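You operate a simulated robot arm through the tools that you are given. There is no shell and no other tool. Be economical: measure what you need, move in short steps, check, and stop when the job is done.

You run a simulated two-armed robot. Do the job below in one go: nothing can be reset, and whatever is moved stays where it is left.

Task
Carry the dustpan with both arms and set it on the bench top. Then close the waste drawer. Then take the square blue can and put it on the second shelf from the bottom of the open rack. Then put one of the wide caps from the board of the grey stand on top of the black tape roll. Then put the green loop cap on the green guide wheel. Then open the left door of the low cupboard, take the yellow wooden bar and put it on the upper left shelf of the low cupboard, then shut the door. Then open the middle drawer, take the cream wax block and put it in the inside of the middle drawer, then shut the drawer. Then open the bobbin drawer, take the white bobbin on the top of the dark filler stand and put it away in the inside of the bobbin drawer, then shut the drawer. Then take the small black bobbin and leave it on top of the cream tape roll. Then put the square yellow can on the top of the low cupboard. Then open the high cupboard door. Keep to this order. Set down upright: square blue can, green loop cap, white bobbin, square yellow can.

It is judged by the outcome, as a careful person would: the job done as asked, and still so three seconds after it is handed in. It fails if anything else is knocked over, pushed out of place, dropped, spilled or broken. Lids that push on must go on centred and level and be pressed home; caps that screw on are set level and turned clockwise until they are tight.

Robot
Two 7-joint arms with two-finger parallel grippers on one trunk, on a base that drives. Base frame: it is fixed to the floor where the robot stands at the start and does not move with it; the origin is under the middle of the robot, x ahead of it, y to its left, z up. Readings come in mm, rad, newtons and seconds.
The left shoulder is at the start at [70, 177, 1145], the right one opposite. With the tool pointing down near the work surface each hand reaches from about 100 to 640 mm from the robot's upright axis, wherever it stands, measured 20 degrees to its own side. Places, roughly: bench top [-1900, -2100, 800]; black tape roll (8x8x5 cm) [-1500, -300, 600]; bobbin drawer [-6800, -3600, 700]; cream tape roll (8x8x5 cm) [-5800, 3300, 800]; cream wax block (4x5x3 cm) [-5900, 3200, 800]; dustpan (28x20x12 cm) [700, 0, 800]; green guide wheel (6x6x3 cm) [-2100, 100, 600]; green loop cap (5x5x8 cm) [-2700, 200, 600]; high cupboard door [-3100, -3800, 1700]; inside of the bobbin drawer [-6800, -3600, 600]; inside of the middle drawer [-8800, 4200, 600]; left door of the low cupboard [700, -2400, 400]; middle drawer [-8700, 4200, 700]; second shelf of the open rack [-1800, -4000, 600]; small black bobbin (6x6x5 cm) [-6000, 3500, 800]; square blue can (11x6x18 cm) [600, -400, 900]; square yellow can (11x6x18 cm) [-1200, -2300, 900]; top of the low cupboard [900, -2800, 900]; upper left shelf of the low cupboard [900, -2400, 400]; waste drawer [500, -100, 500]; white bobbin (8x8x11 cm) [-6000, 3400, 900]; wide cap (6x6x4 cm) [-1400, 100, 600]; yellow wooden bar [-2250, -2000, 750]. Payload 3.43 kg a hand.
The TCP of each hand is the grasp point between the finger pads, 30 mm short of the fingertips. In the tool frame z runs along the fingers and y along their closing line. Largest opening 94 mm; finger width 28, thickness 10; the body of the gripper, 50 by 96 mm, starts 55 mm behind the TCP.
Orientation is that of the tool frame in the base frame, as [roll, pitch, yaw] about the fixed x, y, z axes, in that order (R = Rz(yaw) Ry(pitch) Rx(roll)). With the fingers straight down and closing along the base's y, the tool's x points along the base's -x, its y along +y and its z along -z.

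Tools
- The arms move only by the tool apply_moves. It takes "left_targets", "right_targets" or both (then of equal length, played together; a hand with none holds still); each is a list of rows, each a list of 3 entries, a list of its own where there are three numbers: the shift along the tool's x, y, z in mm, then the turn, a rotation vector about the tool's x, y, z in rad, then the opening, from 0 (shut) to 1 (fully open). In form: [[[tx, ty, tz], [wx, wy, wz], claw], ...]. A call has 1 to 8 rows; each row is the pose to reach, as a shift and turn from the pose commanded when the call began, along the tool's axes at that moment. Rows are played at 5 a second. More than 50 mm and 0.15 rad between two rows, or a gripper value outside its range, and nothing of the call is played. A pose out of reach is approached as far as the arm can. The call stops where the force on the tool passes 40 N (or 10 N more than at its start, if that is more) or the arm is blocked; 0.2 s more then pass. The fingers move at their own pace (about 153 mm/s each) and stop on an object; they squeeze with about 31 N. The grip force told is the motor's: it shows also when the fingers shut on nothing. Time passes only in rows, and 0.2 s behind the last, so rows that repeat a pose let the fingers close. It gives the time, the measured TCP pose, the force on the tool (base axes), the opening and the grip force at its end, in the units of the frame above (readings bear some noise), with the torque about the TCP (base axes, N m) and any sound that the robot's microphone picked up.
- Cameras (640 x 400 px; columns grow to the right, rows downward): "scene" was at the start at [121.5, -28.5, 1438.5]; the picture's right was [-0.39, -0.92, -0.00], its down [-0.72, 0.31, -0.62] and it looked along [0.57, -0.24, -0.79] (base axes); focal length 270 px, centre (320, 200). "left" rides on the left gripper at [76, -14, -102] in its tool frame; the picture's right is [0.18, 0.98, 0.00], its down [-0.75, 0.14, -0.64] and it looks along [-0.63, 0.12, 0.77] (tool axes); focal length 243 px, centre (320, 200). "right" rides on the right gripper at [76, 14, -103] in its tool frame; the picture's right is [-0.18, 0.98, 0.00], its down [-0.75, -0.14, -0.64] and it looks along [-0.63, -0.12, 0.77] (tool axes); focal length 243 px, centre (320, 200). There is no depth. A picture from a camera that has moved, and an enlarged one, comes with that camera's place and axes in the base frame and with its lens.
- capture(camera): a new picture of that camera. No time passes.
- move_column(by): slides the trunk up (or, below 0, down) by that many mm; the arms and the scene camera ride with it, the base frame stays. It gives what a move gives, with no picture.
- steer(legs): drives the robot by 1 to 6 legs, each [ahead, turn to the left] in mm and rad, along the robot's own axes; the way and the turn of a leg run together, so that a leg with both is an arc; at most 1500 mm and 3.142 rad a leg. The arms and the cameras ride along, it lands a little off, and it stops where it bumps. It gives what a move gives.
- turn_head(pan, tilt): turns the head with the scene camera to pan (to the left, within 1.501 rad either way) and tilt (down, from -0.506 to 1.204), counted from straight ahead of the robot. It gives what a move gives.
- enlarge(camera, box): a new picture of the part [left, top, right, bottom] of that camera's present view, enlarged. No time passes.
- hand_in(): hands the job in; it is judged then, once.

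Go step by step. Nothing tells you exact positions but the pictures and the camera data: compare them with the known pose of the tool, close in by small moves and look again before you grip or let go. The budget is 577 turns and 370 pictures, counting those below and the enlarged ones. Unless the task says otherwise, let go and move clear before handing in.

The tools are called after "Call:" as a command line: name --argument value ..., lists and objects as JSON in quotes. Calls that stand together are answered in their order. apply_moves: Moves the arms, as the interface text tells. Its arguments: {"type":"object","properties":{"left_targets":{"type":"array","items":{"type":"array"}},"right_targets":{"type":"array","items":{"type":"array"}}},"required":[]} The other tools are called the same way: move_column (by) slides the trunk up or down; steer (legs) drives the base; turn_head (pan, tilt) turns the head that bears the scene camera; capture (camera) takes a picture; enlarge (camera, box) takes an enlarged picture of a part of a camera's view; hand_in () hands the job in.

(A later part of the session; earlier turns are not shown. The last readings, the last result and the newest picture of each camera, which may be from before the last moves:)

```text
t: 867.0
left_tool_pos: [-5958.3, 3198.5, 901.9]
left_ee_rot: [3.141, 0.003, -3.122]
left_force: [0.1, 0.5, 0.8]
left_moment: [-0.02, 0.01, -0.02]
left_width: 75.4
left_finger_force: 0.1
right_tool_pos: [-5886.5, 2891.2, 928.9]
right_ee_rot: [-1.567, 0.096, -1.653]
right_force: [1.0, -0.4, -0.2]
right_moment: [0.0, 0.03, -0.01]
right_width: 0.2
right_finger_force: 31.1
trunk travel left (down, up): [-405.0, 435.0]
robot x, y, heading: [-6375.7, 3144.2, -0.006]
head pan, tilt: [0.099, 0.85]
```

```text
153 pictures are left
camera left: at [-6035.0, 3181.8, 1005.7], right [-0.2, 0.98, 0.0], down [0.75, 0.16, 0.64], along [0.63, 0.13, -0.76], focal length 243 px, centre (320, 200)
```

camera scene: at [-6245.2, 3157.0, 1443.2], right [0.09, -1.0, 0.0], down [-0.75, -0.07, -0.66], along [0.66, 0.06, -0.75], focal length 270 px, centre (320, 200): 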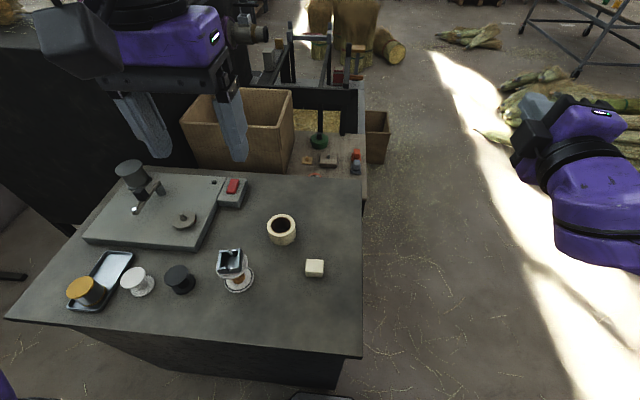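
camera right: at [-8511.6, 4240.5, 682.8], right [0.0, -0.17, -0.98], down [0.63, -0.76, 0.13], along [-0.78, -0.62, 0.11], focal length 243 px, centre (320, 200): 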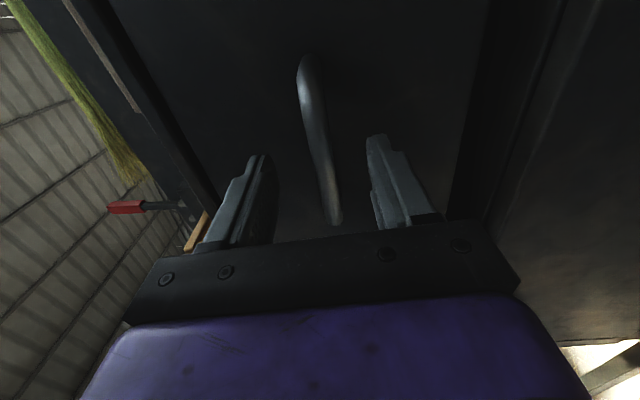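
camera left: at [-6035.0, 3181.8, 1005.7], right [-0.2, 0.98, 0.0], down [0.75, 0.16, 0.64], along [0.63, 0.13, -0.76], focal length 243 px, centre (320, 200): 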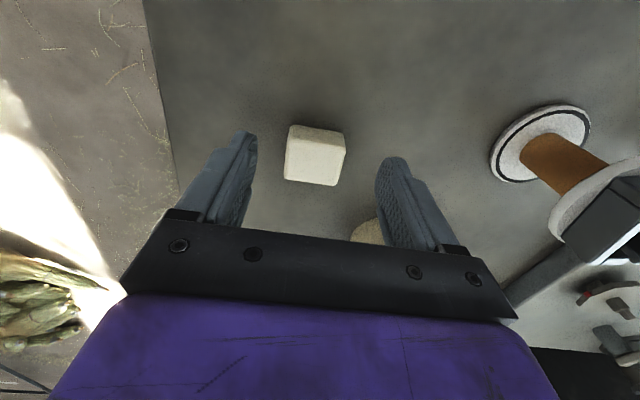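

Call:
apply_moves --left_targets '[[[0, 0, 25], [0, 0, 0], 0.8], [[0, 0, 46], [0, 0, 0], 0.8], [[0, 0, 46], [0, 0, 0], 0.3], [[0, 0, 46], [0, 0, 0], 0], [[0, 0, 46], [0, 0, 0], 0]]'

Call:
apply_moves --left_targets '[[[0, 0, -40], [0, 0, 0], 0], [[0, 0, -85], [0, 0, 0], 0], [[0, 0, -130], [0, 0, 0], 0]]'

Call:
capture --camera "left"

```text
t: 868.2
left_tool_pos: [-5957.8, 3196.6, 858.7]
left_ee_rot: [-3.141, 0.001, -3.121]
left_force: [-0.8, -0.7, 0.1]
left_moment: [0.0, 0.01, -0.03]
left_width: 43.2
left_finger_force: 31.4
right_tool_pos: [-5887.4, 2892.0, 928.5]
right_ee_rot: [-1.566, 0.096, -1.653]
right_force: [0.0, -0.5, -0.2]
right_moment: [0.02, 0.02, 0.0]
right_width: 0.3
right_finger_force: 30.8
trunk travel left (down, up): [-405.0, 435.0]
robot x, y, heading: [-6373.5, 3151.8, -0.008]
head pan, tilt: [0.099, 0.85]
```

```text
t: 869.0
left_tool_pos: [-5961.1, 3192.8, 988.3]
left_ee_rot: [3.14, 0.005, -3.125]
left_force: [-0.9, -0.2, 0.2]
left_moment: [-0.01, 0.02, -0.02]
left_width: 43.1
left_finger_force: 31.2
right_tool_pos: [-5887.6, 2890.9, 929.0]
right_ee_rot: [-1.565, 0.098, -1.653]
right_force: [-0.4, 0.8, 0.4]
right_moment: [0.0, 0.0, -0.01]
right_width: 0.1
right_finger_force: 30.5
trunk travel left (down, up): [-405.0, 435.0]
robot x, y, heading: [-6374.0, 3146.3, -0.009]
head pan, tilt: [0.099, 0.85]
```

```text
152 pictures are left
camera left: at [-6037.8, 3177.4, 1090.1], right [-0.2, 0.98, 0.0], down [0.75, 0.15, 0.64], along [0.63, 0.13, -0.76], focal length 243 px, centre (320, 200)
```

left: 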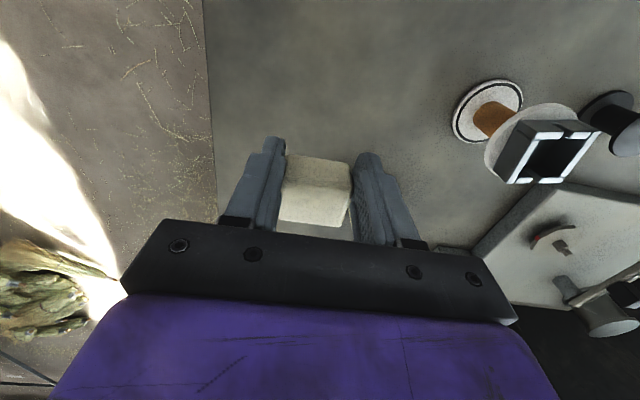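

The wax is held. Going back to the drawer.

Call:
move_column --by 320

Call:
steer --legs '[[-300, 0], [0, 2.285], [1420, 0], [0, 0.865], [300, 0]]'

Call:
turn_head --pan 0.05 --tilt 0.75

Call:
capture --camera "scene"

```text
t: 872.2
left_tool_pos: [-5960.4, 3195.2, 1307.6]
left_ee_rot: [3.141, 0.002, -3.123]
left_force: [-0.2, -0.3, 0.2]
left_moment: [0.02, 0.03, 0.0]
left_width: 42.9
left_finger_force: 31.3
right_tool_pos: [-5885.8, 2889.0, 1248.6]
right_ee_rot: [-1.567, 0.098, -1.652]
right_force: [0.2, 0.0, -1.1]
right_moment: [-0.04, -0.01, 0.0]
right_width: 0.0
right_finger_force: 31.7
trunk travel left (down, up): [-725.0, 115.0]
robot x, y, heading: [-6377.1, 3149.4, -0.012]
head pan, tilt: [0.099, 0.85]
```

```text
t: 890.1
left_tool_pos: [-8256.1, 4239.2, 1308.5]
left_ee_rot: [3.141, 0.002, -0.006]
left_force: [0.5, 0.5, 0.3]
left_moment: [0.01, -0.03, 0.02]
left_width: 43.0
left_finger_force: 30.6
right_tool_pos: [-8323.0, 4543.6, 1249.4]
right_ee_rot: [-1.565, 0.094, 1.463]
right_force: [-0.1, -0.1, -0.1]
right_moment: [0.0, 0.0, 0.01]
right_width: 0.3
right_finger_force: 30.7
trunk travel left (down, up): [-725.0, 115.0]
robot x, y, heading: [-7839.9, 4272.8, 3.106]
head pan, tilt: [0.099, 0.85]
```

```text
t: 890.8
left_tool_pos: [-8258.4, 4239.0, 1307.5]
left_ee_rot: [3.14, 0.002, -0.009]
left_force: [-0.5, -0.3, -0.2]
left_moment: [0.0, -0.04, 0.0]
left_width: 42.7
left_finger_force: 30.9
right_tool_pos: [-8324.8, 4544.6, 1249.3]
right_ee_rot: [-1.567, 0.096, 1.462]
right_force: [0.0, 0.3, 0.0]
right_moment: [0.0, 0.01, -0.05]
right_width: 0.0
right_finger_force: 30.9
trunk travel left (down, up): [-725.0, 115.0]
robot x, y, heading: [-7840.9, 4271.6, 3.102]
head pan, tilt: [0.051, 0.75]
```

```text
151 pictures are left
camera scene: at [-7973.0, 4275.3, 1451.1], right [-0.01, 1.0, 0.0], down [0.68, 0.01, -0.73], along [-0.73, -0.01, -0.68], focal length 270 px, centre (320, 200)
```

scene: 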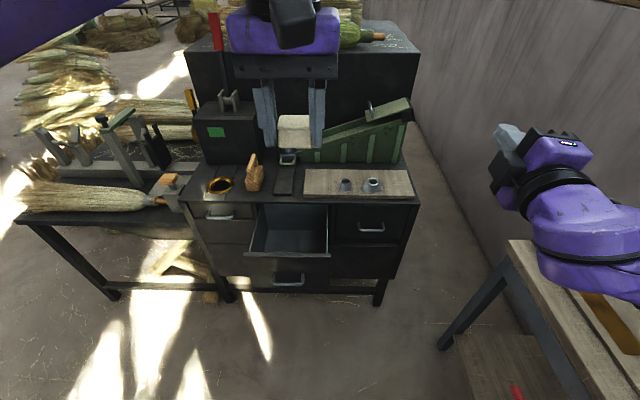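

Call:
steer --legs '[[230, 0]]'

Call:
apply_moves --left_targets '[[[-15, 25, 0], [0, 0, 0], 0], [[-30, 50, 0], [0, 0, 0], 0], [[-42, 78, 0], [0, 0, 0], 0]]'

Call:
move_column --by -330

Call:
capture --camera "left"

Call:
capture --camera "scene"

```text
t: 892.5
left_tool_pos: [-8483.5, 4244.4, 1308.2]
left_ee_rot: [3.141, 0.004, 0.0]
left_force: [-0.1, -0.1, -0.8]
left_moment: [-0.04, 0.0, 0.01]
left_width: 43.0
left_finger_force: 31.1
right_tool_pos: [-8551.7, 4549.3, 1249.9]
right_ee_rot: [-1.566, 0.097, 1.468]
right_force: [-0.5, 0.2, 0.6]
right_moment: [-0.01, -0.01, 0.0]
right_width: 0.2
right_finger_force: 31.3
trunk travel left (down, up): [-725.0, 115.0]
robot x, y, heading: [-8068.3, 4277.6, 3.109]
head pan, tilt: [0.051, 0.75]
```

```text
t: 893.3
left_tool_pos: [-8488.8, 4236.3, 1307.6]
left_ee_rot: [-3.141, 0.001, -0.001]
left_force: [-0.2, -0.2, -0.2]
left_moment: [0.01, 0.02, -0.02]
left_width: 42.9
left_finger_force: 31.4
left hand out of reach, approached as far as the arm can: row 1, 2, 3
right_tool_pos: [-8552.7, 4548.4, 1247.9]
right_ee_rot: [-1.567, 0.095, 1.468]
right_force: [0.5, -0.4, -0.4]
right_moment: [-0.02, 0.02, -0.01]
right_width: 0.2
right_finger_force: 30.8
trunk travel left (down, up): [-725.0, 115.0]
robot x, y, heading: [-8071.8, 4277.3, 3.114]
head pan, tilt: [0.051, 0.75]
```

```text
t: 896.6
left_tool_pos: [-8488.9, 4235.8, 978.1]
left_ee_rot: [-3.141, 0.004, -0.002]
left_force: [0.0, -1.5, -0.3]
left_moment: [-0.03, -0.02, -0.03]
left_width: 43.1
left_finger_force: 31.1
right_tool_pos: [-8551.4, 4550.0, 920.0]
right_ee_rot: [-1.567, 0.094, 1.467]
right_force: [-0.7, 1.0, 0.9]
right_moment: [0.01, -0.02, 0.01]
right_width: 0.0
right_finger_force: 30.9
trunk travel left (down, up): [-395.0, 445.0]
robot x, y, heading: [-8066.8, 4282.6, 3.112]
head pan, tilt: [0.051, 0.75]
```

```text
150 pictures are left
camera left: at [-8412.9, 4249.3, 1079.7], right [0.18, -0.98, 0.0], down [-0.75, -0.14, 0.64], along [-0.63, -0.12, -0.76], focal length 243 px, centre (320, 200)
```

left: 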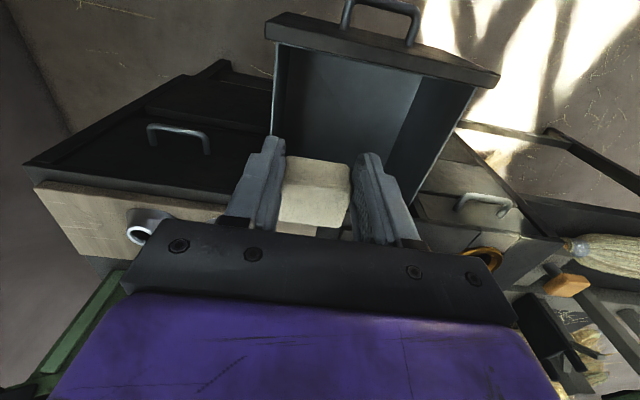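

```text
149 pictures are left
camera scene: at [-8199.0, 4281.9, 1121.2], right [-0.02, 1.0, 0.0], down [0.68, 0.01, -0.73], along [-0.73, -0.01, -0.68], focal length 270 px, centre (320, 200)
```

scene: 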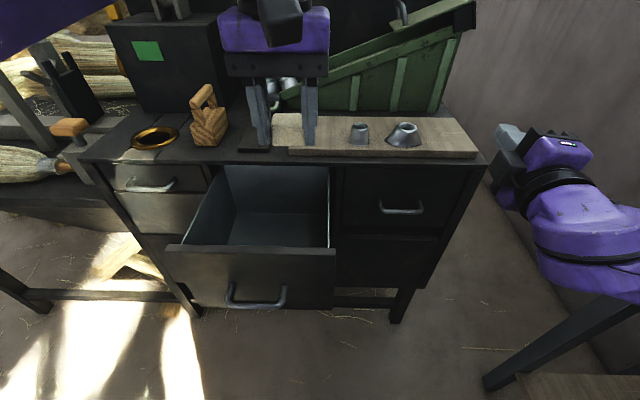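

Call:
apply_moves --left_targets '[[[-12, 30, 0], [0, 0, 0], 0], [[-25, 60, 0], [0, 0, 0], 0], [[-25, 60, 40], [0, 0, 0], 0], [[-25, 60, 80], [0, 0, 0], 0], [[-25, 60, 110], [0, 0, 0], 0]]'

Call:
capture --camera "left"

```text
t: 897.8
left_tool_pos: [-8516.6, 4176.2, 866.3]
left_ee_rot: [-3.14, 0.004, -0.002]
left_force: [0.8, 0.4, -1.0]
left_moment: [-0.01, 0.0, 0.0]
left_width: 42.9
left_finger_force: 30.7
left hand out of reach, approached as far as the arm can: row 1, 2
right_tool_pos: [-8552.0, 4548.9, 918.8]
right_ee_rot: [-1.567, 0.096, 1.468]
right_force: [0.2, -0.5, 0.6]
right_moment: [0.01, -0.03, 0.01]
right_width: 0.2
right_finger_force: 30.9
trunk travel left (down, up): [-395.0, 445.0]
robot x, y, heading: [-8071.7, 4278.1, 3.112]
head pan, tilt: [0.051, 0.75]
```

```text
148 pictures are left
camera left: at [-8441.1, 4188.8, 968.5], right [0.18, -0.98, 0.0], down [-0.75, -0.14, 0.64], along [-0.63, -0.12, -0.76], focal length 243 px, centre (320, 200)
```

left: 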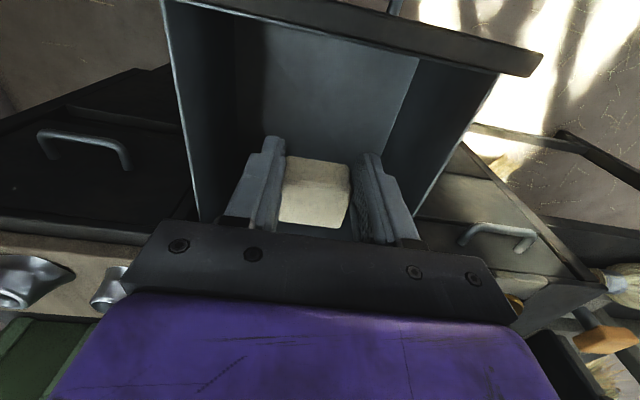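

Call:
apply_moves --left_targets '[[[0, 0, 35], [0, 0, 0], 0], [[0, 0, 60], [0, 0, 0], 0], [[0, 0, 70], [0, 0, 0], 0], [[0, 0, 78], [0, 0, 0], 0], [[0, 0, 84], [0, 0, 0], 0]]'

Call:
enlarge --camera "scene" --box '[160, 100, 360, 260]'

```text
t: 899.0
left_tool_pos: [-8515.0, 4177.0, 782.8]
left_ee_rot: [3.141, 0.003, -0.004]
left_force: [0.1, 0.4, -0.4]
left_moment: [-0.01, -0.01, 0.02]
left_width: 43.1
left_finger_force: 31.3
right_tool_pos: [-8551.9, 4549.0, 919.7]
right_ee_rot: [-1.567, 0.099, 1.468]
right_force: [-0.4, 0.3, 0.0]
right_moment: [0.04, -0.03, 0.0]
right_width: 0.2
right_finger_force: 30.9
trunk travel left (down, up): [-395.0, 445.0]
robot x, y, heading: [-8068.8, 4278.8, 3.111]
head pan, tilt: [0.051, 0.75]
```

```text
2.50 times, centred on (260, 180) of scene
camera zoom: at [-8199.1, 4281.8, 1121.2], right [-0.02, 1.0, 0.0], down [0.68, 0.01, -0.73], along [-0.73, -0.01, -0.68], focal length 674 px, centre (470, 250)
```

zoom: 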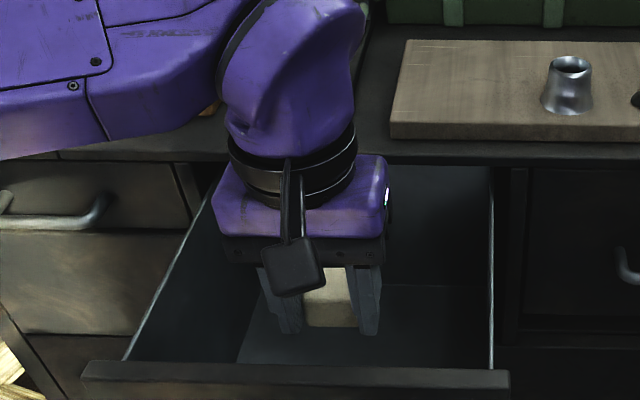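

Call:
apply_moves --left_targets '[[[0, 0, 8], [0, 0, 0], 0], [[0, 0, 16], [0, 0, 0], 0], [[0, 0, 24], [0, 0, 0], 0], [[0, 0, 32], [0, 0, 0], 0], [[0, 0, 40], [0, 0, 0], 0], [[0, 0, 48], [0, 0, 0], 0]]'

Call:
enlarge --camera "scene" --box '[160, 100, 360, 260]'

```text
t: 900.4
left_tool_pos: [-8514.4, 4176.6, 735.6]
left_ee_rot: [3.141, 0.003, -0.002]
left_force: [-0.4, 0.4, -0.2]
left_moment: [0.01, -0.06, -0.04]
left_width: 42.9
left_finger_force: 30.8
right_tool_pos: [-8552.1, 4548.0, 919.2]
right_ee_rot: [-1.569, 0.095, 1.466]
right_force: [0.6, 0.0, 0.3]
right_moment: [0.03, 0.03, 0.02]
right_width: 0.2
right_finger_force: 31.0
trunk travel left (down, up): [-395.0, 445.0]
robot x, y, heading: [-8066.7, 4280.2, 3.11]
head pan, tilt: [0.051, 0.75]
```

```text
2.50 times, centred on (260, 180) of scene
camera zoom: at [-8199.1, 4281.8, 1121.2], right [-0.02, 1.0, 0.0], down [0.68, 0.01, -0.73], along [-0.73, -0.01, -0.68], focal length 674 px, centre (470, 250)
```

zoom: 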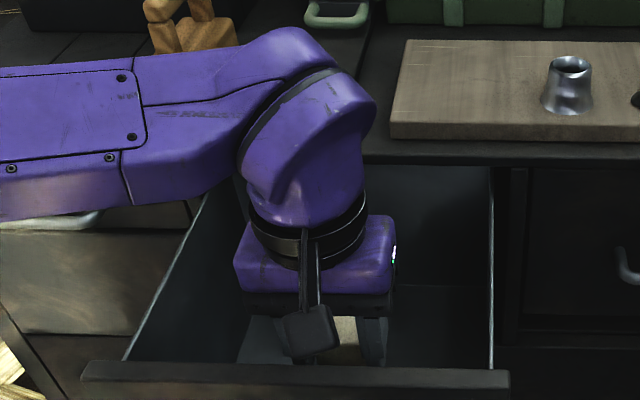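

Call:
apply_moves --left_targets '[[[0, 0, 8], [0, 0, 0], 0], [[0, 0, 16], [0, 0, 0], 0], [[0, 0, 24], [0, 0, 0], 0], [[0, 0, 32], [0, 0, 0], 0]]'

Call:
enlarge --camera "scene" --box '[160, 100, 360, 260]'

```text
t: 901.4
left_tool_pos: [-8515.0, 4176.0, 704.2]
left_ee_rot: [-3.141, 0.003, -0.002]
left_force: [-0.1, 0.2, -0.2]
left_moment: [0.01, 0.0, 0.03]
left_width: 43.0
left_finger_force: 30.9
right_tool_pos: [-8550.7, 4549.4, 919.7]
right_ee_rot: [-1.567, 0.096, 1.468]
right_force: [0.5, 0.2, -0.2]
right_moment: [0.0, 0.01, -0.01]
right_width: 0.1
right_finger_force: 30.4
trunk travel left (down, up): [-395.0, 445.0]
robot x, y, heading: [-8071.4, 4282.9, 3.113]
head pan, tilt: [0.051, 0.75]
```

```text
2.50 times, centred on (260, 180) of scene
camera zoom: at [-8199.1, 4281.9, 1121.2], right [-0.02, 1.0, 0.0], down [0.68, 0.01, -0.73], along [-0.73, -0.01, -0.68], focal length 674 px, centre (470, 250)
```

zoom: 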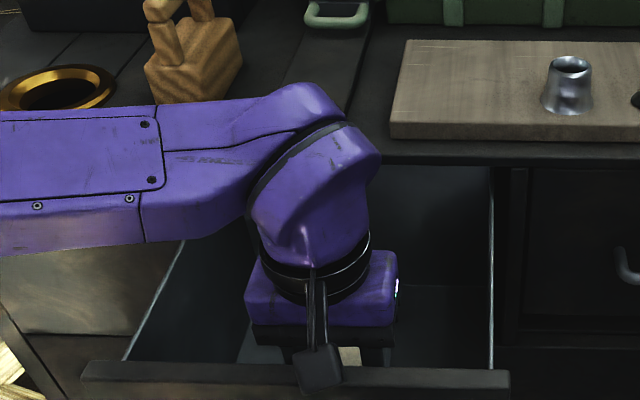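

Call:
apply_moves --left_targets '[[[-15, 0, 0], [0, 0, 0], 0], [[-30, 0, 0], [0, 0, 0], 0], [[-30, 0, 5], [0, 0, 0], 0], [[-30, 0, 10], [0, 0, 0], 0], [[-30, 0, 15], [0, 0, 0], 0]]'

```text
t: 902.6
left_tool_pos: [-8545.5, 4176.2, 691.9]
left_ee_rot: [-3.139, 0.004, 0.001]
left_force: [-1.9, -3.6, 14.6]
left_moment: [0.49, -1.49, -0.38]
left_width: 42.9
left_finger_force: 31.1
right_tool_pos: [-8551.3, 4549.3, 920.6]
right_ee_rot: [-1.565, 0.095, 1.471]
right_force: [-0.4, -0.2, -0.2]
right_moment: [-0.04, -0.02, 0.0]
right_width: 0.0
right_finger_force: 31.2
trunk travel left (down, up): [-395.0, 445.0]
robot x, y, heading: [-8069.1, 4281.6, 3.114]
head pan, tilt: [0.051, 0.75]
```

Contact with the drawer bottom. Releasing and lifting out.

Call:
apply_moves --left_targets '[[[0, 0, -1], [0, 0, 0], 0.7], [[0, 0, -1], [0, 0, 0], 0.7], [[0, 0, -40], [0, 0, 0], 0.7], [[0, 0, -85], [0, 0, 0], 0.7], [[0, 0, -130], [0, 0, 0], 0.7], [[0, 0, -175], [0, 0, 0], 0.7], [[0, 0, -220], [0, 0, 0], 0.7], [[0, 0, -260], [0, 0, 0], 0.7]]'

Call:
steer --legs '[[-260, 0]]'

Call:
capture --camera "scene"

```text
t: 904.4
left_tool_pos: [-8546.0, 4173.1, 909.5]
left_ee_rot: [-3.141, 0.003, -0.001]
left_force: [0.0, 0.2, -0.6]
left_moment: [-0.01, 0.0, -0.02]
left_width: 65.8
left_finger_force: 0.0
left hand out of reach, approached as far as the arm can: row 8
right_tool_pos: [-8551.2, 4548.6, 919.2]
right_ee_rot: [-1.568, 0.096, 1.467]
right_force: [0.5, -0.2, -0.2]
right_moment: [0.0, 0.02, 0.03]
right_width: 0.3
right_finger_force: 30.8
trunk travel left (down, up): [-395.0, 445.0]
robot x, y, heading: [-8070.1, 4286.3, 3.11]
head pan, tilt: [0.051, 0.75]
```

```text
t: 906.2
left_tool_pos: [-8281.1, 4166.6, 910.2]
left_ee_rot: [3.14, 0.005, -0.007]
left_force: [0.0, 0.4, 1.0]
left_moment: [-0.02, 0.02, -0.01]
left_width: 66.0
left_finger_force: 0.0
right_tool_pos: [-8284.8, 4543.3, 918.8]
right_ee_rot: [-1.565, 0.096, 1.462]
right_force: [0.0, 0.4, 0.3]
right_moment: [-0.02, -0.02, -0.02]
right_width: 0.2
right_finger_force: 30.8
trunk travel left (down, up): [-395.0, 445.0]
robot x, y, heading: [-7804.2, 4273.1, 3.107]
head pan, tilt: [0.051, 0.75]
```

```text
144 pictures are left
camera scene: at [-7933.3, 4273.9, 1121.3], right [-0.02, 1.0, 0.0], down [0.68, 0.01, -0.73], along [-0.73, -0.01, -0.68], focal length 270 px, centre (320, 200)
```

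scene: 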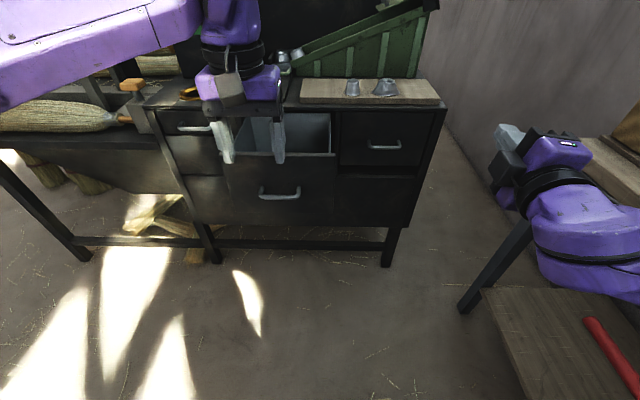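

The wax is inside. I'll push the drawer shut with the left hand pitched forward.

Call:
apply_moves --left_targets '[[[10, 0, 0], [0, -0.14, 0], 0.3], [[20, 0, 0], [0, -0.28, 0], 0], [[30, 0, 0], [0, -0.42, 0], 0], [[40, 0, 0], [0, -0.56, 0], 0], [[40, 0, 0], [0, -0.68, 0], 0]]'

Call:
move_column --by -145

Call:
steer --legs '[[200, 0]]'

Call:
capture --camera "scene"

```text
t: 907.5
left_tool_pos: [-8243.3, 4168.3, 908.4]
left_ee_rot: [-3.14, 0.685, -0.007]
left_force: [0.3, -1.1, -0.5]
left_moment: [0.02, 0.0, 0.01]
left_width: 0.0
left_finger_force: 31.0
right_tool_pos: [-8284.2, 4542.3, 920.0]
right_ee_rot: [-1.565, 0.096, 1.463]
right_force: [-0.7, -0.5, -0.6]
right_moment: [-0.01, -0.04, 0.0]
right_width: 0.0
right_finger_force: 31.6
trunk travel left (down, up): [-395.0, 445.0]
robot x, y, heading: [-7803.0, 4273.2, 3.105]
head pan, tilt: [0.051, 0.75]
```

```text
t: 909.2
left_tool_pos: [-8242.0, 4161.5, 760.6]
left_ee_rot: [-3.128, 0.685, 0.002]
left_force: [0.5, -0.2, 0.0]
left_moment: [0.01, -0.01, 0.01]
left_width: 0.0
left_finger_force: 30.9
right_tool_pos: [-8285.3, 4537.4, 774.4]
right_ee_rot: [-1.566, 0.091, 1.461]
right_force: [0.0, 0.8, -0.1]
right_moment: [-0.03, 0.01, -0.04]
right_width: 0.0
right_finger_force: 30.8
trunk travel left (down, up): [-250.0, 590.0]
robot x, y, heading: [-7801.9, 4272.6, 3.101]
head pan, tilt: [0.051, 0.75]
```

```text
t: 909.9
left_tool_pos: [-8243.8, 4162.1, 765.3]
left_ee_rot: [-3.129, 0.686, -0.001]
left_force: [-0.3, -0.4, 0.4]
left_moment: [-0.01, 0.0, 0.01]
left_width: 0.1
left_finger_force: 30.6
right_tool_pos: [-8287.2, 4540.2, 777.8]
right_ee_rot: [-1.569, 0.098, 1.459]
right_force: [0.0, 0.0, 0.0]
right_moment: [-0.01, 0.03, -0.03]
right_width: 0.0
right_finger_force: 31.2
trunk travel left (down, up): [-250.0, 590.0]
robot x, y, heading: [-7806.5, 4270.1, 3.104]
head pan, tilt: [0.051, 0.75]
stopped in leg 1: the robot was blocked; the commanded pose is now the measured one
```

```text
143 pictures are left
camera scene: at [-7935.0, 4261.2, 978.2], right [-0.01, 1.0, 0.01], down [0.68, 0.02, -0.73], along [-0.73, 0.0, -0.68], focal length 270 px, centre (320, 200)
```

scene: 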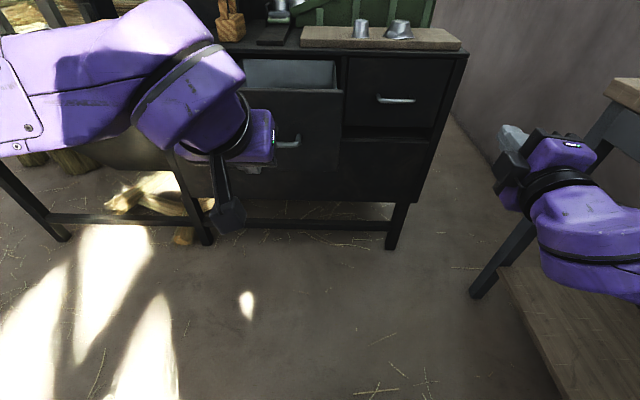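

The right elbow meets the wooden table on that side. I'll raise back up and shift the robot away from it first.

Call:
move_column --by 145

Call:
steer --legs '[[-150, 0]]'

Call:
turn_head --pan -0.8 --tilt 0.7

Call:
capture --camera "scene"

```text
t: 910.7
left_tool_pos: [-8243.0, 4168.7, 825.4]
left_ee_rot: [3.14, 0.687, -0.008]
left_force: [0.2, -0.2, 0.0]
left_moment: [-0.02, 0.0, -0.01]
left_width: 0.1
left_finger_force: 31.0
right_tool_pos: [-8290.0, 4554.8, 833.3]
right_ee_rot: [-1.58, 0.176, 1.444]
right_force: [0.0, -0.2, 0.5]
right_moment: [-0.01, 0.03, 0.02]
right_width: 0.2
right_finger_force: 31.0
trunk travel left (down, up): [-306.0, 534.0]
robot x, y, heading: [-7805.1, 4271.3, 3.11]
head pan, tilt: [0.051, 0.75]
stopped: the arm was blocked; the commanded pose is now the measured one
```

```text
t: 912.1
left_tool_pos: [-8097.9, 4164.1, 817.1]
left_ee_rot: [-3.141, 0.681, -0.008]
left_force: [-0.7, -0.6, -0.4]
left_moment: [-0.03, 0.0, -0.03]
left_width: 0.0
left_finger_force: 30.8
right_tool_pos: [-8144.2, 4553.7, 823.4]
right_ee_rot: [-1.589, 0.183, 1.439]
right_force: [0.6, -0.4, -0.8]
right_moment: [0.0, 0.01, -0.03]
right_width: 0.0
right_finger_force: 31.5
trunk travel left (down, up): [-306.0, 534.0]
robot x, y, heading: [-7651.8, 4265.6, 3.11]
head pan, tilt: [0.051, 0.75]
```

```text
t: 913.3
left_tool_pos: [-8095.7, 4171.2, 820.6]
left_ee_rot: [3.129, 0.681, -0.018]
left_force: [-0.5, 0.1, -0.2]
left_moment: [0.01, 0.03, 0.01]
left_width: 0.2
left_finger_force: 30.5
right_tool_pos: [-8142.4, 4559.1, 822.2]
right_ee_rot: [-1.587, 0.191, 1.438]
right_force: [-1.2, -0.5, -0.3]
right_moment: [0.02, 0.0, -0.01]
right_width: 0.0
right_finger_force: 31.0
trunk travel left (down, up): [-306.0, 534.0]
robot x, y, heading: [-7656.9, 4263.5, 3.118]
head pan, tilt: [-0.799, 0.7]
```

```text
142 pictures are left
camera scene: at [-7763.8, 4310.2, 1037.4], right [0.73, 0.68, 0.02], down [0.44, -0.46, -0.77], along [-0.52, 0.57, -0.63], focal length 270 px, centre (320, 200)
```

scene: 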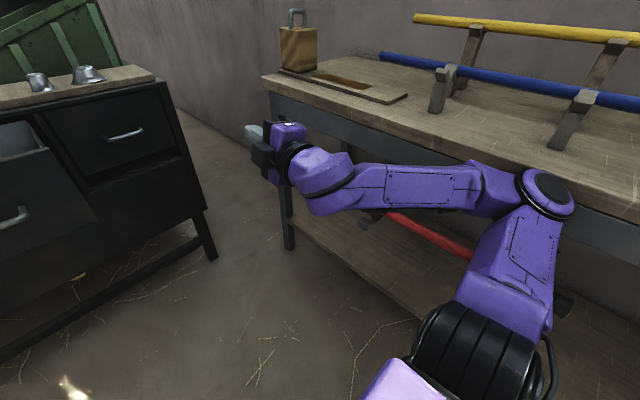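

Call:
apply_moves --right_targets '[[[-40, 0, 0], [0, 0, 0], 0], [[-80, 0, 0], [0, 0, 0], 0], [[-120, 0, 0], [0, 0, 0], 0], [[-160, 0, 0], [0, 0, 0], 0], [[-200, 0, 0], [0, 0, 0], 0]]'

Call:
steer --legs '[[0, 0.5]]'

Call:
turn_head --pan -1.0 --tilt 0.8

Call:
capture --camera "scene"

```text
t: 914.5
left_tool_pos: [-8093.8, 4179.5, 822.1]
left_ee_rot: [3.116, 0.684, -0.027]
left_force: [-0.3, -1.1, 0.5]
left_moment: [-0.03, -0.01, 0.02]
left_width: 0.0
left_finger_force: 31.1
right_tool_pos: [-8168.9, 4376.0, 860.6]
right_ee_rot: [-1.585, 0.203, 1.438]
right_force: [-0.1, -0.2, 0.4]
right_moment: [0.01, 0.01, 0.05]
right_width: 0.1
right_finger_force: 30.6
trunk travel left (down, up): [-306.0, 534.0]
robot x, y, heading: [-7655.1, 4265.8, 3.116]
head pan, tilt: [-0.799, 0.7]
```

```text
t: 916.3
left_tool_pos: [-8003.1, 3984.0, 821.6]
left_ee_rot: [3.115, 0.683, 0.463]
left_force: [0.5, -0.7, 0.1]
left_moment: [-0.01, 0.03, 0.03]
left_width: 0.0
left_finger_force: 30.9
right_tool_pos: [-8161.6, 4122.0, 860.1]
right_ee_rot: [-1.584, 0.202, 1.929]
right_force: [-0.3, -0.3, 0.2]
right_moment: [0.01, 0.06, -0.02]
right_width: 0.2
right_finger_force: 30.9
trunk travel left (down, up): [-306.0, 534.0]
robot x, y, heading: [-7657.0, 4265.6, -2.681]
head pan, tilt: [-0.799, 0.7]
```

```text
t: 917.0
left_tool_pos: [-8003.2, 3983.7, 822.2]
left_ee_rot: [3.114, 0.686, 0.463]
left_force: [0.2, -0.6, 0.8]
left_moment: [0.01, -0.01, 0.0]
left_width: 0.1
left_finger_force: 30.5
right_tool_pos: [-8160.2, 4122.7, 860.2]
right_ee_rot: [-1.585, 0.202, 1.927]
right_force: [-0.5, 0.4, -0.2]
right_moment: [-0.01, 0.02, 0.0]
right_width: 0.1
right_finger_force: 30.7
trunk travel left (down, up): [-306.0, 534.0]
robot x, y, heading: [-7652.0, 4263.0, -2.679]
head pan, tilt: [-1.0, 0.799]
```

```text
141 pictures are left
camera scene: at [-7766.9, 4284.4, 1028.0], right [0.51, 0.86, 0.0], down [0.62, -0.37, -0.7], along [-0.6, 0.36, -0.72], focal length 270 px, centre (320, 200)
```

scene: 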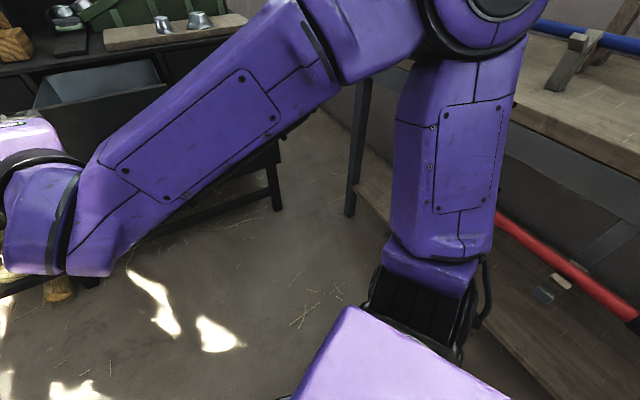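

Call:
move_column --by 250

Call:
steer --legs '[[250, 0], [0, -0.46]]'

Call:
turn_head --pan 0.0 --tilt 0.75

Call:
capture --camera "scene"

```text
t: 919.6
left_tool_pos: [-8003.2, 3983.7, 1072.1]
left_ee_rot: [3.115, 0.683, 0.464]
left_force: [-0.1, -0.4, 0.7]
left_moment: [0.0, 0.01, -0.02]
left_width: 0.0
left_finger_force: 31.1
right_tool_pos: [-8160.5, 4122.7, 1110.1]
right_ee_rot: [-1.584, 0.204, 1.929]
right_force: [0.2, 0.6, 0.0]
right_moment: [0.0, 0.0, -0.01]
right_width: 0.0
right_finger_force: 30.9
trunk travel left (down, up): [-556.0, 284.0]
robot x, y, heading: [-7653.5, 4264.3, -2.678]
head pan, tilt: [-1.0, 0.799]
```

```text
t: 922.8
left_tool_pos: [-8318.2, 4058.5, 1072.6]
left_ee_rot: [3.115, 0.683, -0.004]
left_force: [0.3, 0.2, 0.4]
left_moment: [0.02, -0.02, 0.01]
left_width: 0.1
left_finger_force: 30.7
right_tool_pos: [-8395.3, 4252.8, 1109.8]
right_ee_rot: [-1.584, 0.203, 1.461]
right_force: [0.3, 0.3, -0.3]
right_moment: [0.0, 0.02, -0.03]
right_width: 0.0
right_finger_force: 31.3
trunk travel left (down, up): [-556.0, 284.0]
robot x, y, heading: [-7882.3, 4151.1, 3.132]
head pan, tilt: [-1.0, 0.799]
```

```text
t: 924.0
left_tool_pos: [-8317.0, 4058.8, 1072.5]
left_ee_rot: [3.115, 0.684, -0.004]
left_force: [0.5, 0.1, 0.1]
left_moment: [0.01, -0.03, 0.0]
left_width: 0.0
left_finger_force: 31.2
right_tool_pos: [-8395.2, 4252.7, 1110.2]
right_ee_rot: [-1.585, 0.202, 1.46]
right_force: [-0.8, 1.4, 0.4]
right_moment: [0.02, 0.03, 0.0]
right_width: 0.0
right_finger_force: 30.9
trunk travel left (down, up): [-556.0, 284.0]
robot x, y, heading: [-7879.2, 4151.9, 3.137]
head pan, tilt: [0.0, 0.75]
```

```text
140 pictures are left
camera scene: at [-8011.6, 4154.0, 1282.0], right [0.01, 1.0, 0.0], down [0.68, 0.0, -0.73], along [-0.73, 0.0, -0.68], focal length 270 px, centre (320, 200)
```

scene: 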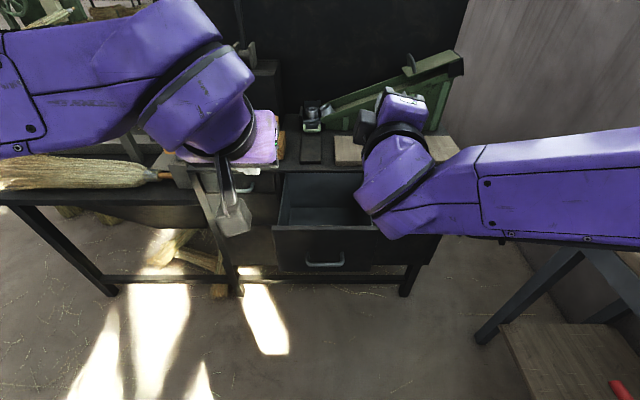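

Call:
steer --legs '[[-90, 0]]'

Call:
apply_moves --right_targets '[[[-40, 0, 0], [0, 0, 0], 0], [[-75, 0, 0], [0, 0, 0], 0]]'

Call:
move_column --by -345

Call:
steer --legs '[[150, 0]]'

Call:
capture --camera "scene"

```text
t: 925.1
left_tool_pos: [-8225.9, 4058.7, 1071.3]
left_ee_rot: [3.115, 0.686, -0.003]
left_force: [0.2, 0.7, 0.8]
left_moment: [0.02, 0.0, -0.02]
left_width: 0.0
left_finger_force: 30.8
right_tool_pos: [-8304.6, 4252.5, 1110.7]
right_ee_rot: [-1.585, 0.203, 1.461]
right_force: [-0.4, -0.3, -0.4]
right_moment: [-0.01, -0.01, -0.01]
right_width: 0.3
right_finger_force: 30.9
trunk travel left (down, up): [-556.0, 284.0]
robot x, y, heading: [-7787.8, 4147.4, 3.135]
head pan, tilt: [0.0, 0.75]
```

```text
t: 925.7
left_tool_pos: [-8228.4, 4056.4, 1072.3]
left_ee_rot: [3.118, 0.686, -0.005]
left_force: [0.1, -0.3, -0.3]
left_moment: [0.01, -0.01, 0.0]
left_width: 0.1
left_finger_force: 30.6
right_tool_pos: [-8314.4, 4180.2, 1126.9]
right_ee_rot: [-1.584, 0.202, 1.459]
right_force: [0.0, -0.8, 0.1]
right_moment: [-0.02, 0.01, 0.02]
right_width: 0.0
right_finger_force: 30.6
trunk travel left (down, up): [-556.0, 284.0]
robot x, y, heading: [-7791.4, 4152.1, 3.134]
head pan, tilt: [0.0, 0.75]
```

```text
t: 929.1
left_tool_pos: [-8226.5, 4057.2, 726.6]
left_ee_rot: [3.115, 0.684, -0.002]
left_force: [0.6, -0.5, -1.1]
left_moment: [0.0, 0.01, -0.01]
left_width: 0.0
left_finger_force: 31.0
right_tool_pos: [-8313.9, 4182.4, 781.7]
right_ee_rot: [-1.586, 0.203, 1.463]
right_force: [0.5, -0.3, -0.8]
right_moment: [-0.02, -0.03, -0.02]
right_width: 0.0
right_finger_force: 30.8
trunk travel left (down, up): [-211.0, 629.0]
robot x, y, heading: [-7789.4, 4153.8, 3.139]
head pan, tilt: [0.0, 0.75]
```

```text
t: 930.5
left_tool_pos: [-8376.3, 4057.4, 726.8]
left_ee_rot: [3.115, 0.684, -0.002]
left_force: [-0.9, -0.4, 0.1]
left_moment: [0.0, -0.01, 0.01]
left_width: 0.1
left_finger_force: 31.0
right_tool_pos: [-8465.0, 4181.7, 781.6]
right_ee_rot: [-1.586, 0.201, 1.462]
right_force: [0.2, -0.3, 0.8]
right_moment: [-0.02, 0.03, 0.01]
right_width: 0.0
right_finger_force: 31.0
trunk travel left (down, up): [-211.0, 629.0]
robot x, y, heading: [-7941.7, 4149.2, 3.141]
head pan, tilt: [0.0, 0.75]
```

```text
139 pictures are left
camera scene: at [-8071.2, 4153.8, 936.9], right [0.0, 1.0, 0.0], down [0.68, 0.0, -0.73], along [-0.73, 0.0, -0.68], focal length 270 px, centre (320, 200)
```

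scene: 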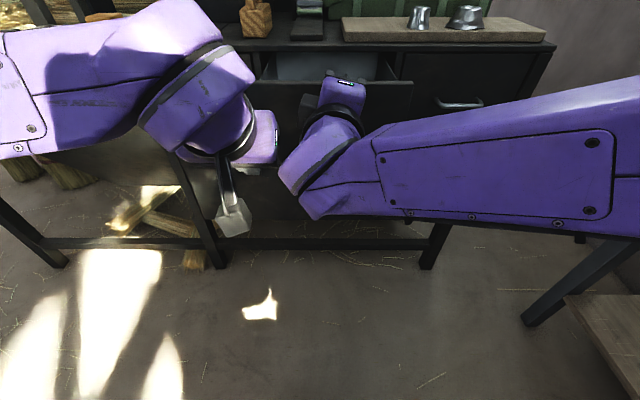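

Call:
steer --legs '[[140, 0]]'

Call:
apply_moves --right_targets '[[[0, 0, 12], [0, 0, 0], 0], [[0, 0, 24], [0, 0, 0], 0], [[0, 0, 36], [0, 0, 0], 0], [[0, 0, 48], [0, 0, 0], 0]]'

Call:
capture --camera "scene"

```text
t: 931.8
left_tool_pos: [-8518.8, 4058.4, 726.8]
left_ee_rot: [3.115, 0.684, -0.001]
left_force: [-0.2, 0.3, 0.2]
left_moment: [-0.03, 0.0, 0.02]
left_width: 0.0
left_finger_force: 31.2
right_tool_pos: [-8606.5, 4181.4, 781.4]
right_ee_rot: [-1.587, 0.2, 1.463]
right_force: [0.0, 0.1, 0.1]
right_moment: [0.01, 0.0, 0.02]
right_width: 0.0
right_finger_force: 31.0
trunk travel left (down, up): [-211.0, 629.0]
robot x, y, heading: [-8081.8, 4149.0, 3.134]
head pan, tilt: [0.0, 0.75]
```

```text
t: 932.6
left_tool_pos: [-8514.3, 4059.4, 728.6]
left_ee_rot: [3.112, 0.691, -0.005]
left_force: [-0.1, -0.3, 0.1]
left_moment: [-0.01, -0.01, 0.0]
left_width: 0.0
left_finger_force: 31.0
right_tool_pos: [-8629.8, 4184.2, 781.6]
right_ee_rot: [-1.588, 0.201, 1.465]
right_force: [30.9, 6.3, 4.1]
right_moment: [-0.1, 0.32, 0.03]
right_width: 0.0
right_finger_force: 30.9
trunk travel left (down, up): [-211.0, 629.0]
robot x, y, heading: [-8081.5, 4153.3, 3.138]
head pan, tilt: [0.0, 0.75]
stopped in row 3 (right hand): the force on the tool passed its limit at 58 N (the readings are from after the stop); the commanded pose is now the measured one
```

```text
138 pictures are left
camera scene: at [-8207.5, 4155.6, 937.8], right [0.01, 1.0, 0.0], down [0.68, -0.01, -0.73], along [-0.73, 0.0, -0.68], focal length 270 px, centre (320, 200)
```

scene: 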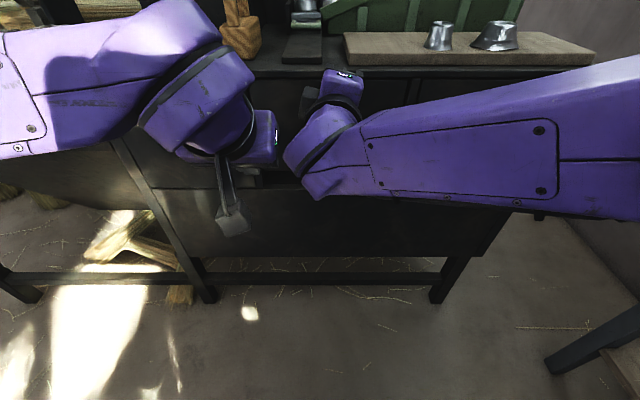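

Call:
apply_moves --right_targets '[[[0, 0, -20], [0, 0, 0], 0]]'

Call:
steer --legs '[[-350, 0]]'

Call:
move_column --by 395

Call:
capture --camera "scene"

```text
t: 933.0
left_tool_pos: [-8517.0, 4058.3, 727.0]
left_ee_rot: [3.115, 0.686, -0.004]
left_force: [0.1, 0.1, -0.3]
left_moment: [-0.01, -0.01, -0.01]
left_width: 0.0
left_finger_force: 30.8
right_tool_pos: [-8616.7, 4181.9, 779.9]
right_ee_rot: [-1.592, 0.199, 1.465]
right_force: [-0.4, -0.4, 1.1]
right_moment: [0.0, -0.02, -0.03]
right_width: 0.0
right_finger_force: 30.9
trunk travel left (down, up): [-211.0, 629.0]
robot x, y, heading: [-8082.5, 4151.9, 3.138]
head pan, tilt: [0.0, 0.75]
```

```text
t: 935.3
left_tool_pos: [-8159.6, 4055.1, 726.6]
left_ee_rot: [3.115, 0.683, 0.008]
left_force: [-1.0, 0.2, -0.2]
left_moment: [0.04, -0.02, -0.02]
left_width: 0.0
left_finger_force: 31.1
right_tool_pos: [-8259.8, 4176.9, 780.1]
right_ee_rot: [-1.592, 0.199, 1.474]
right_force: [-1.1, -0.2, -0.5]
right_moment: [0.02, 0.0, -0.02]
right_width: 0.2
right_finger_force: 30.6
trunk travel left (down, up): [-211.0, 629.0]
robot x, y, heading: [-7723.3, 4152.7, -3.135]
head pan, tilt: [0.0, 0.75]
```

```text
t: 939.1
left_tool_pos: [-8160.0, 4054.5, 1120.6]
left_ee_rot: [3.117, 0.686, 0.007]
left_force: [0.0, -0.3, -1.1]
left_moment: [0.0, 0.02, -0.01]
left_width: 0.0
left_finger_force: 30.5
right_tool_pos: [-8259.0, 4176.9, 1174.9]
right_ee_rot: [-1.593, 0.198, 1.473]
right_force: [0.1, 0.8, -0.3]
right_moment: [-0.01, -0.01, -0.01]
right_width: 0.0
right_finger_force: 31.0
trunk travel left (down, up): [-606.0, 234.0]
robot x, y, heading: [-7728.0, 4155.1, -3.137]
head pan, tilt: [0.0, 0.75]
```

```text
137 pictures are left
camera scene: at [-7854.9, 4153.2, 1332.0], right [0.0, 1.0, 0.0], down [0.68, 0.0, -0.73], along [-0.73, 0.0, -0.68], focal length 270 px, centre (320, 200)
```

scene: 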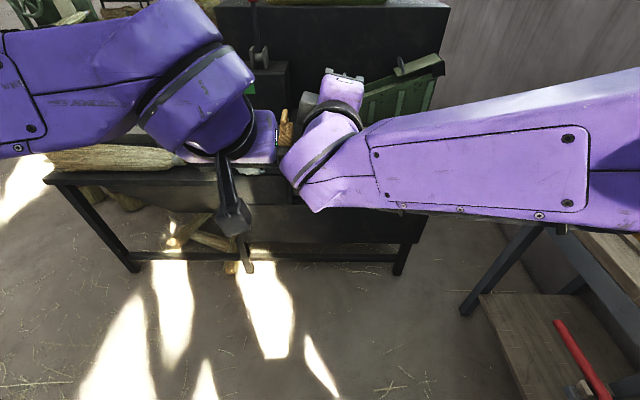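

The middle drawer appears shut. Next is the bobbin drawer far to the south, so I'll turn south and look for a way.

Call:
steer --legs '[[-300, 0], [0, 1.57]]'

Call:
apply_moves --left_targets '[[[20, 30, 0], [0, 0.14, 0], 0.5], [[40, 60, 0], [0, 0.28, 0], 0.5], [[60, 90, 0], [0, 0.42, 0], 0.5], [[80, 120, 0], [0, 0.56, 0], 0.5], [[80, 150, 0], [0, 0.68, 0], 0.5]]' --right_targets '[[[40, 0, 0], [0, 0, 0], 0], [[80, 0, 0], [0, 0, 0], 0], [[120, 0, 0], [0, 0, 0], 0], [[160, 0, 0], [0, 0, 0], 0], [[200, 0, 0], [0, 0, 0], 0]]'

Call:
turn_head --pan 0 --tilt 0.35

Call:
capture --camera "scene"

```text
t: 945.0
left_tool_pos: [-7310.4, 3721.6, 1120.4]
left_ee_rot: [3.117, 0.684, 1.613]
left_force: [0.0, 0.4, 0.7]
left_moment: [0.0, 0.03, 0.03]
left_width: 0.0
left_finger_force: 30.5
right_tool_pos: [-7429.6, 3617.1, 1174.8]
right_ee_rot: [-1.592, 0.197, 3.08]
right_force: [-0.3, -0.1, -0.7]
right_moment: [-0.02, -0.02, -0.01]
right_width: 0.0
right_finger_force: 30.4
trunk travel left (down, up): [-606.0, 234.0]
robot x, y, heading: [-7420.7, 4155.9, -1.53]
head pan, tilt: [0.0, 0.75]
```

```text
t: 946.2
left_tool_pos: [-7168.0, 3794.2, 1072.3]
left_ee_rot: [3.12, 0.006, 1.634]
left_force: [-1.1, -0.1, -0.4]
left_moment: [-0.01, -0.02, -0.01]
left_width: 46.8
left_finger_force: 0.1
right_tool_pos: [-7629.9, 3632.0, 1137.8]
right_ee_rot: [-1.592, 0.201, 3.081]
right_force: [-0.4, 0.2, -0.8]
right_moment: [0.04, -0.02, 0.02]
right_width: 0.0
right_finger_force: 31.1
trunk travel left (down, up): [-606.0, 234.0]
robot x, y, heading: [-7424.0, 4157.6, -1.528]
head pan, tilt: [0.0, 0.75]
```

```text
t: 947.1
left_tool_pos: [-7165.4, 3793.7, 1072.3]
left_ee_rot: [3.121, 0.009, 1.633]
left_force: [-0.3, -0.5, 0.6]
left_moment: [-0.04, 0.03, 0.02]
left_width: 46.9
left_finger_force: 0.0
right_tool_pos: [-7626.3, 3630.6, 1139.7]
right_ee_rot: [-1.593, 0.198, 3.079]
right_force: [0.2, 0.8, 0.0]
right_moment: [-0.01, 0.02, 0.0]
right_width: 0.2
right_finger_force: 31.1
trunk travel left (down, up): [-606.0, 234.0]
robot x, y, heading: [-7420.5, 4153.0, -1.535]
head pan, tilt: [0.0, 0.351]
```

```text
136 pictures are left
camera scene: at [-7415.8, 4011.5, 1367.6], right [-1.0, -0.04, 0.0], down [-0.01, 0.34, -0.94], along [0.04, -0.94, -0.34], focal length 270 px, centre (320, 200)
```

scene: 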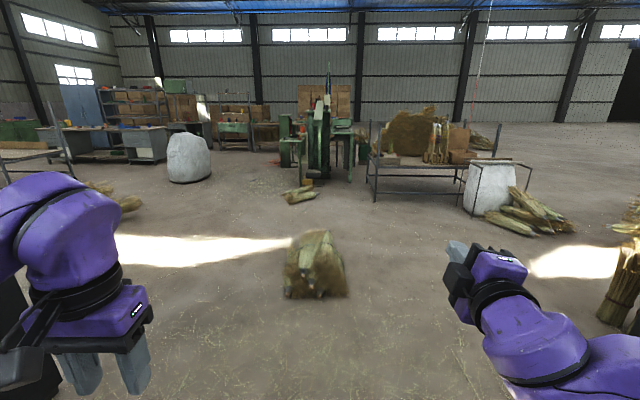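

Call:
enlarge --camera "scene" --box '[180, 70, 380, 210]'

```text
2.86 times, centred on (280, 140) of scene
camera zoom: at [-7415.8, 4011.5, 1367.6], right [-1.0, -0.04, 0.0], down [-0.01, 0.34, -0.94], along [0.04, -0.94, -0.34], focal length 770 px, centre (434, 371)
```

zoom: 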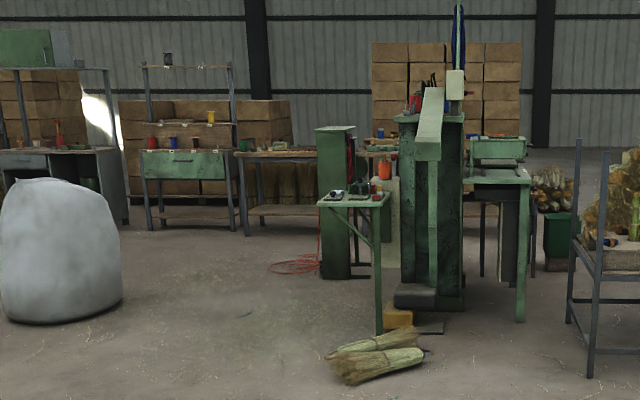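

Call:
steer --legs '[[0, 0.493], [812, 0], [812, 0], [0, -0.257], [1116, 0], [1116, 0]]'

Call:
steer --legs '[[0, -0.22], [1000, 0], [800, 0]]'

Call:
turn_head --pan -0.2 --tilt 0.4

Call:
capture --camera "scene"

```text
t: 968.5
left_tool_pos: [-5601.2, 309.0, 1073.4]
left_ee_rot: [3.121, 0.005, 1.872]
left_force: [0.4, -0.4, 0.0]
left_moment: [-0.01, -0.04, -0.03]
left_width: 47.0
left_finger_force: 0.1
right_tool_pos: [-6011.2, 42.4, 1138.5]
right_ee_rot: [-1.593, 0.2, -2.963]
right_force: [0.6, -0.8, 0.2]
right_moment: [0.02, 0.02, 0.0]
right_width: 0.0
right_finger_force: 31.0
trunk travel left (down, up): [-606.0, 234.0]
robot x, y, heading: [-5935.4, 599.2, -1.291]
head pan, tilt: [0.0, 0.351]
```

```text
t: 978.5
left_tool_pos: [-5579.2, -1585.1, 1073.6]
left_ee_rot: [3.12, 0.007, 1.643]
left_force: [0.5, 0.9, 0.7]
left_moment: [-0.02, -0.01, 0.03]
left_width: 46.9
left_finger_force: 0.1
right_tool_pos: [-6038.5, -1753.2, 1139.5]
right_ee_rot: [-1.595, 0.199, 3.091]
right_force: [0.1, 0.9, 0.0]
right_moment: [0.0, -0.03, -0.01]
right_width: 0.0
right_finger_force: 30.7
trunk travel left (down, up): [-606.0, 234.0]
robot x, y, heading: [-5838.6, -1228.8, -1.521]
head pan, tilt: [0.0, 0.351]
```

```text
t: 979.2
left_tool_pos: [-5577.5, -1585.1, 1074.1]
left_ee_rot: [3.12, 0.009, 1.644]
left_force: [-0.3, -0.1, 0.1]
left_moment: [0.02, 0.01, 0.0]
left_width: 47.1
left_finger_force: 0.0
right_tool_pos: [-6037.8, -1753.4, 1138.2]
right_ee_rot: [-1.595, 0.199, 3.092]
right_force: [0.7, -0.6, -0.2]
right_moment: [-0.01, 0.02, 0.05]
right_width: 0.2
right_finger_force: 31.3
trunk travel left (down, up): [-606.0, 234.0]
robot x, y, heading: [-5842.0, -1229.8, -1.519]
head pan, tilt: [-0.201, 0.4]
```

```text
134 pictures are left
camera scene: at [-5850.3, -1368.4, 1363.1], right [-0.99, 0.15, 0.0], down [0.06, 0.38, -0.92], along [-0.14, -0.91, -0.39], focal length 270 px, centre (320, 200)
```

scene: 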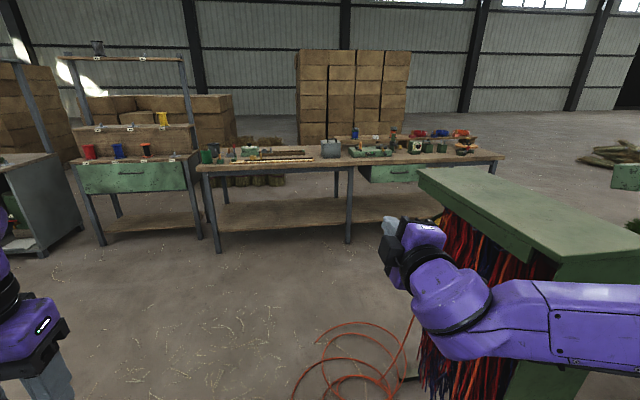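

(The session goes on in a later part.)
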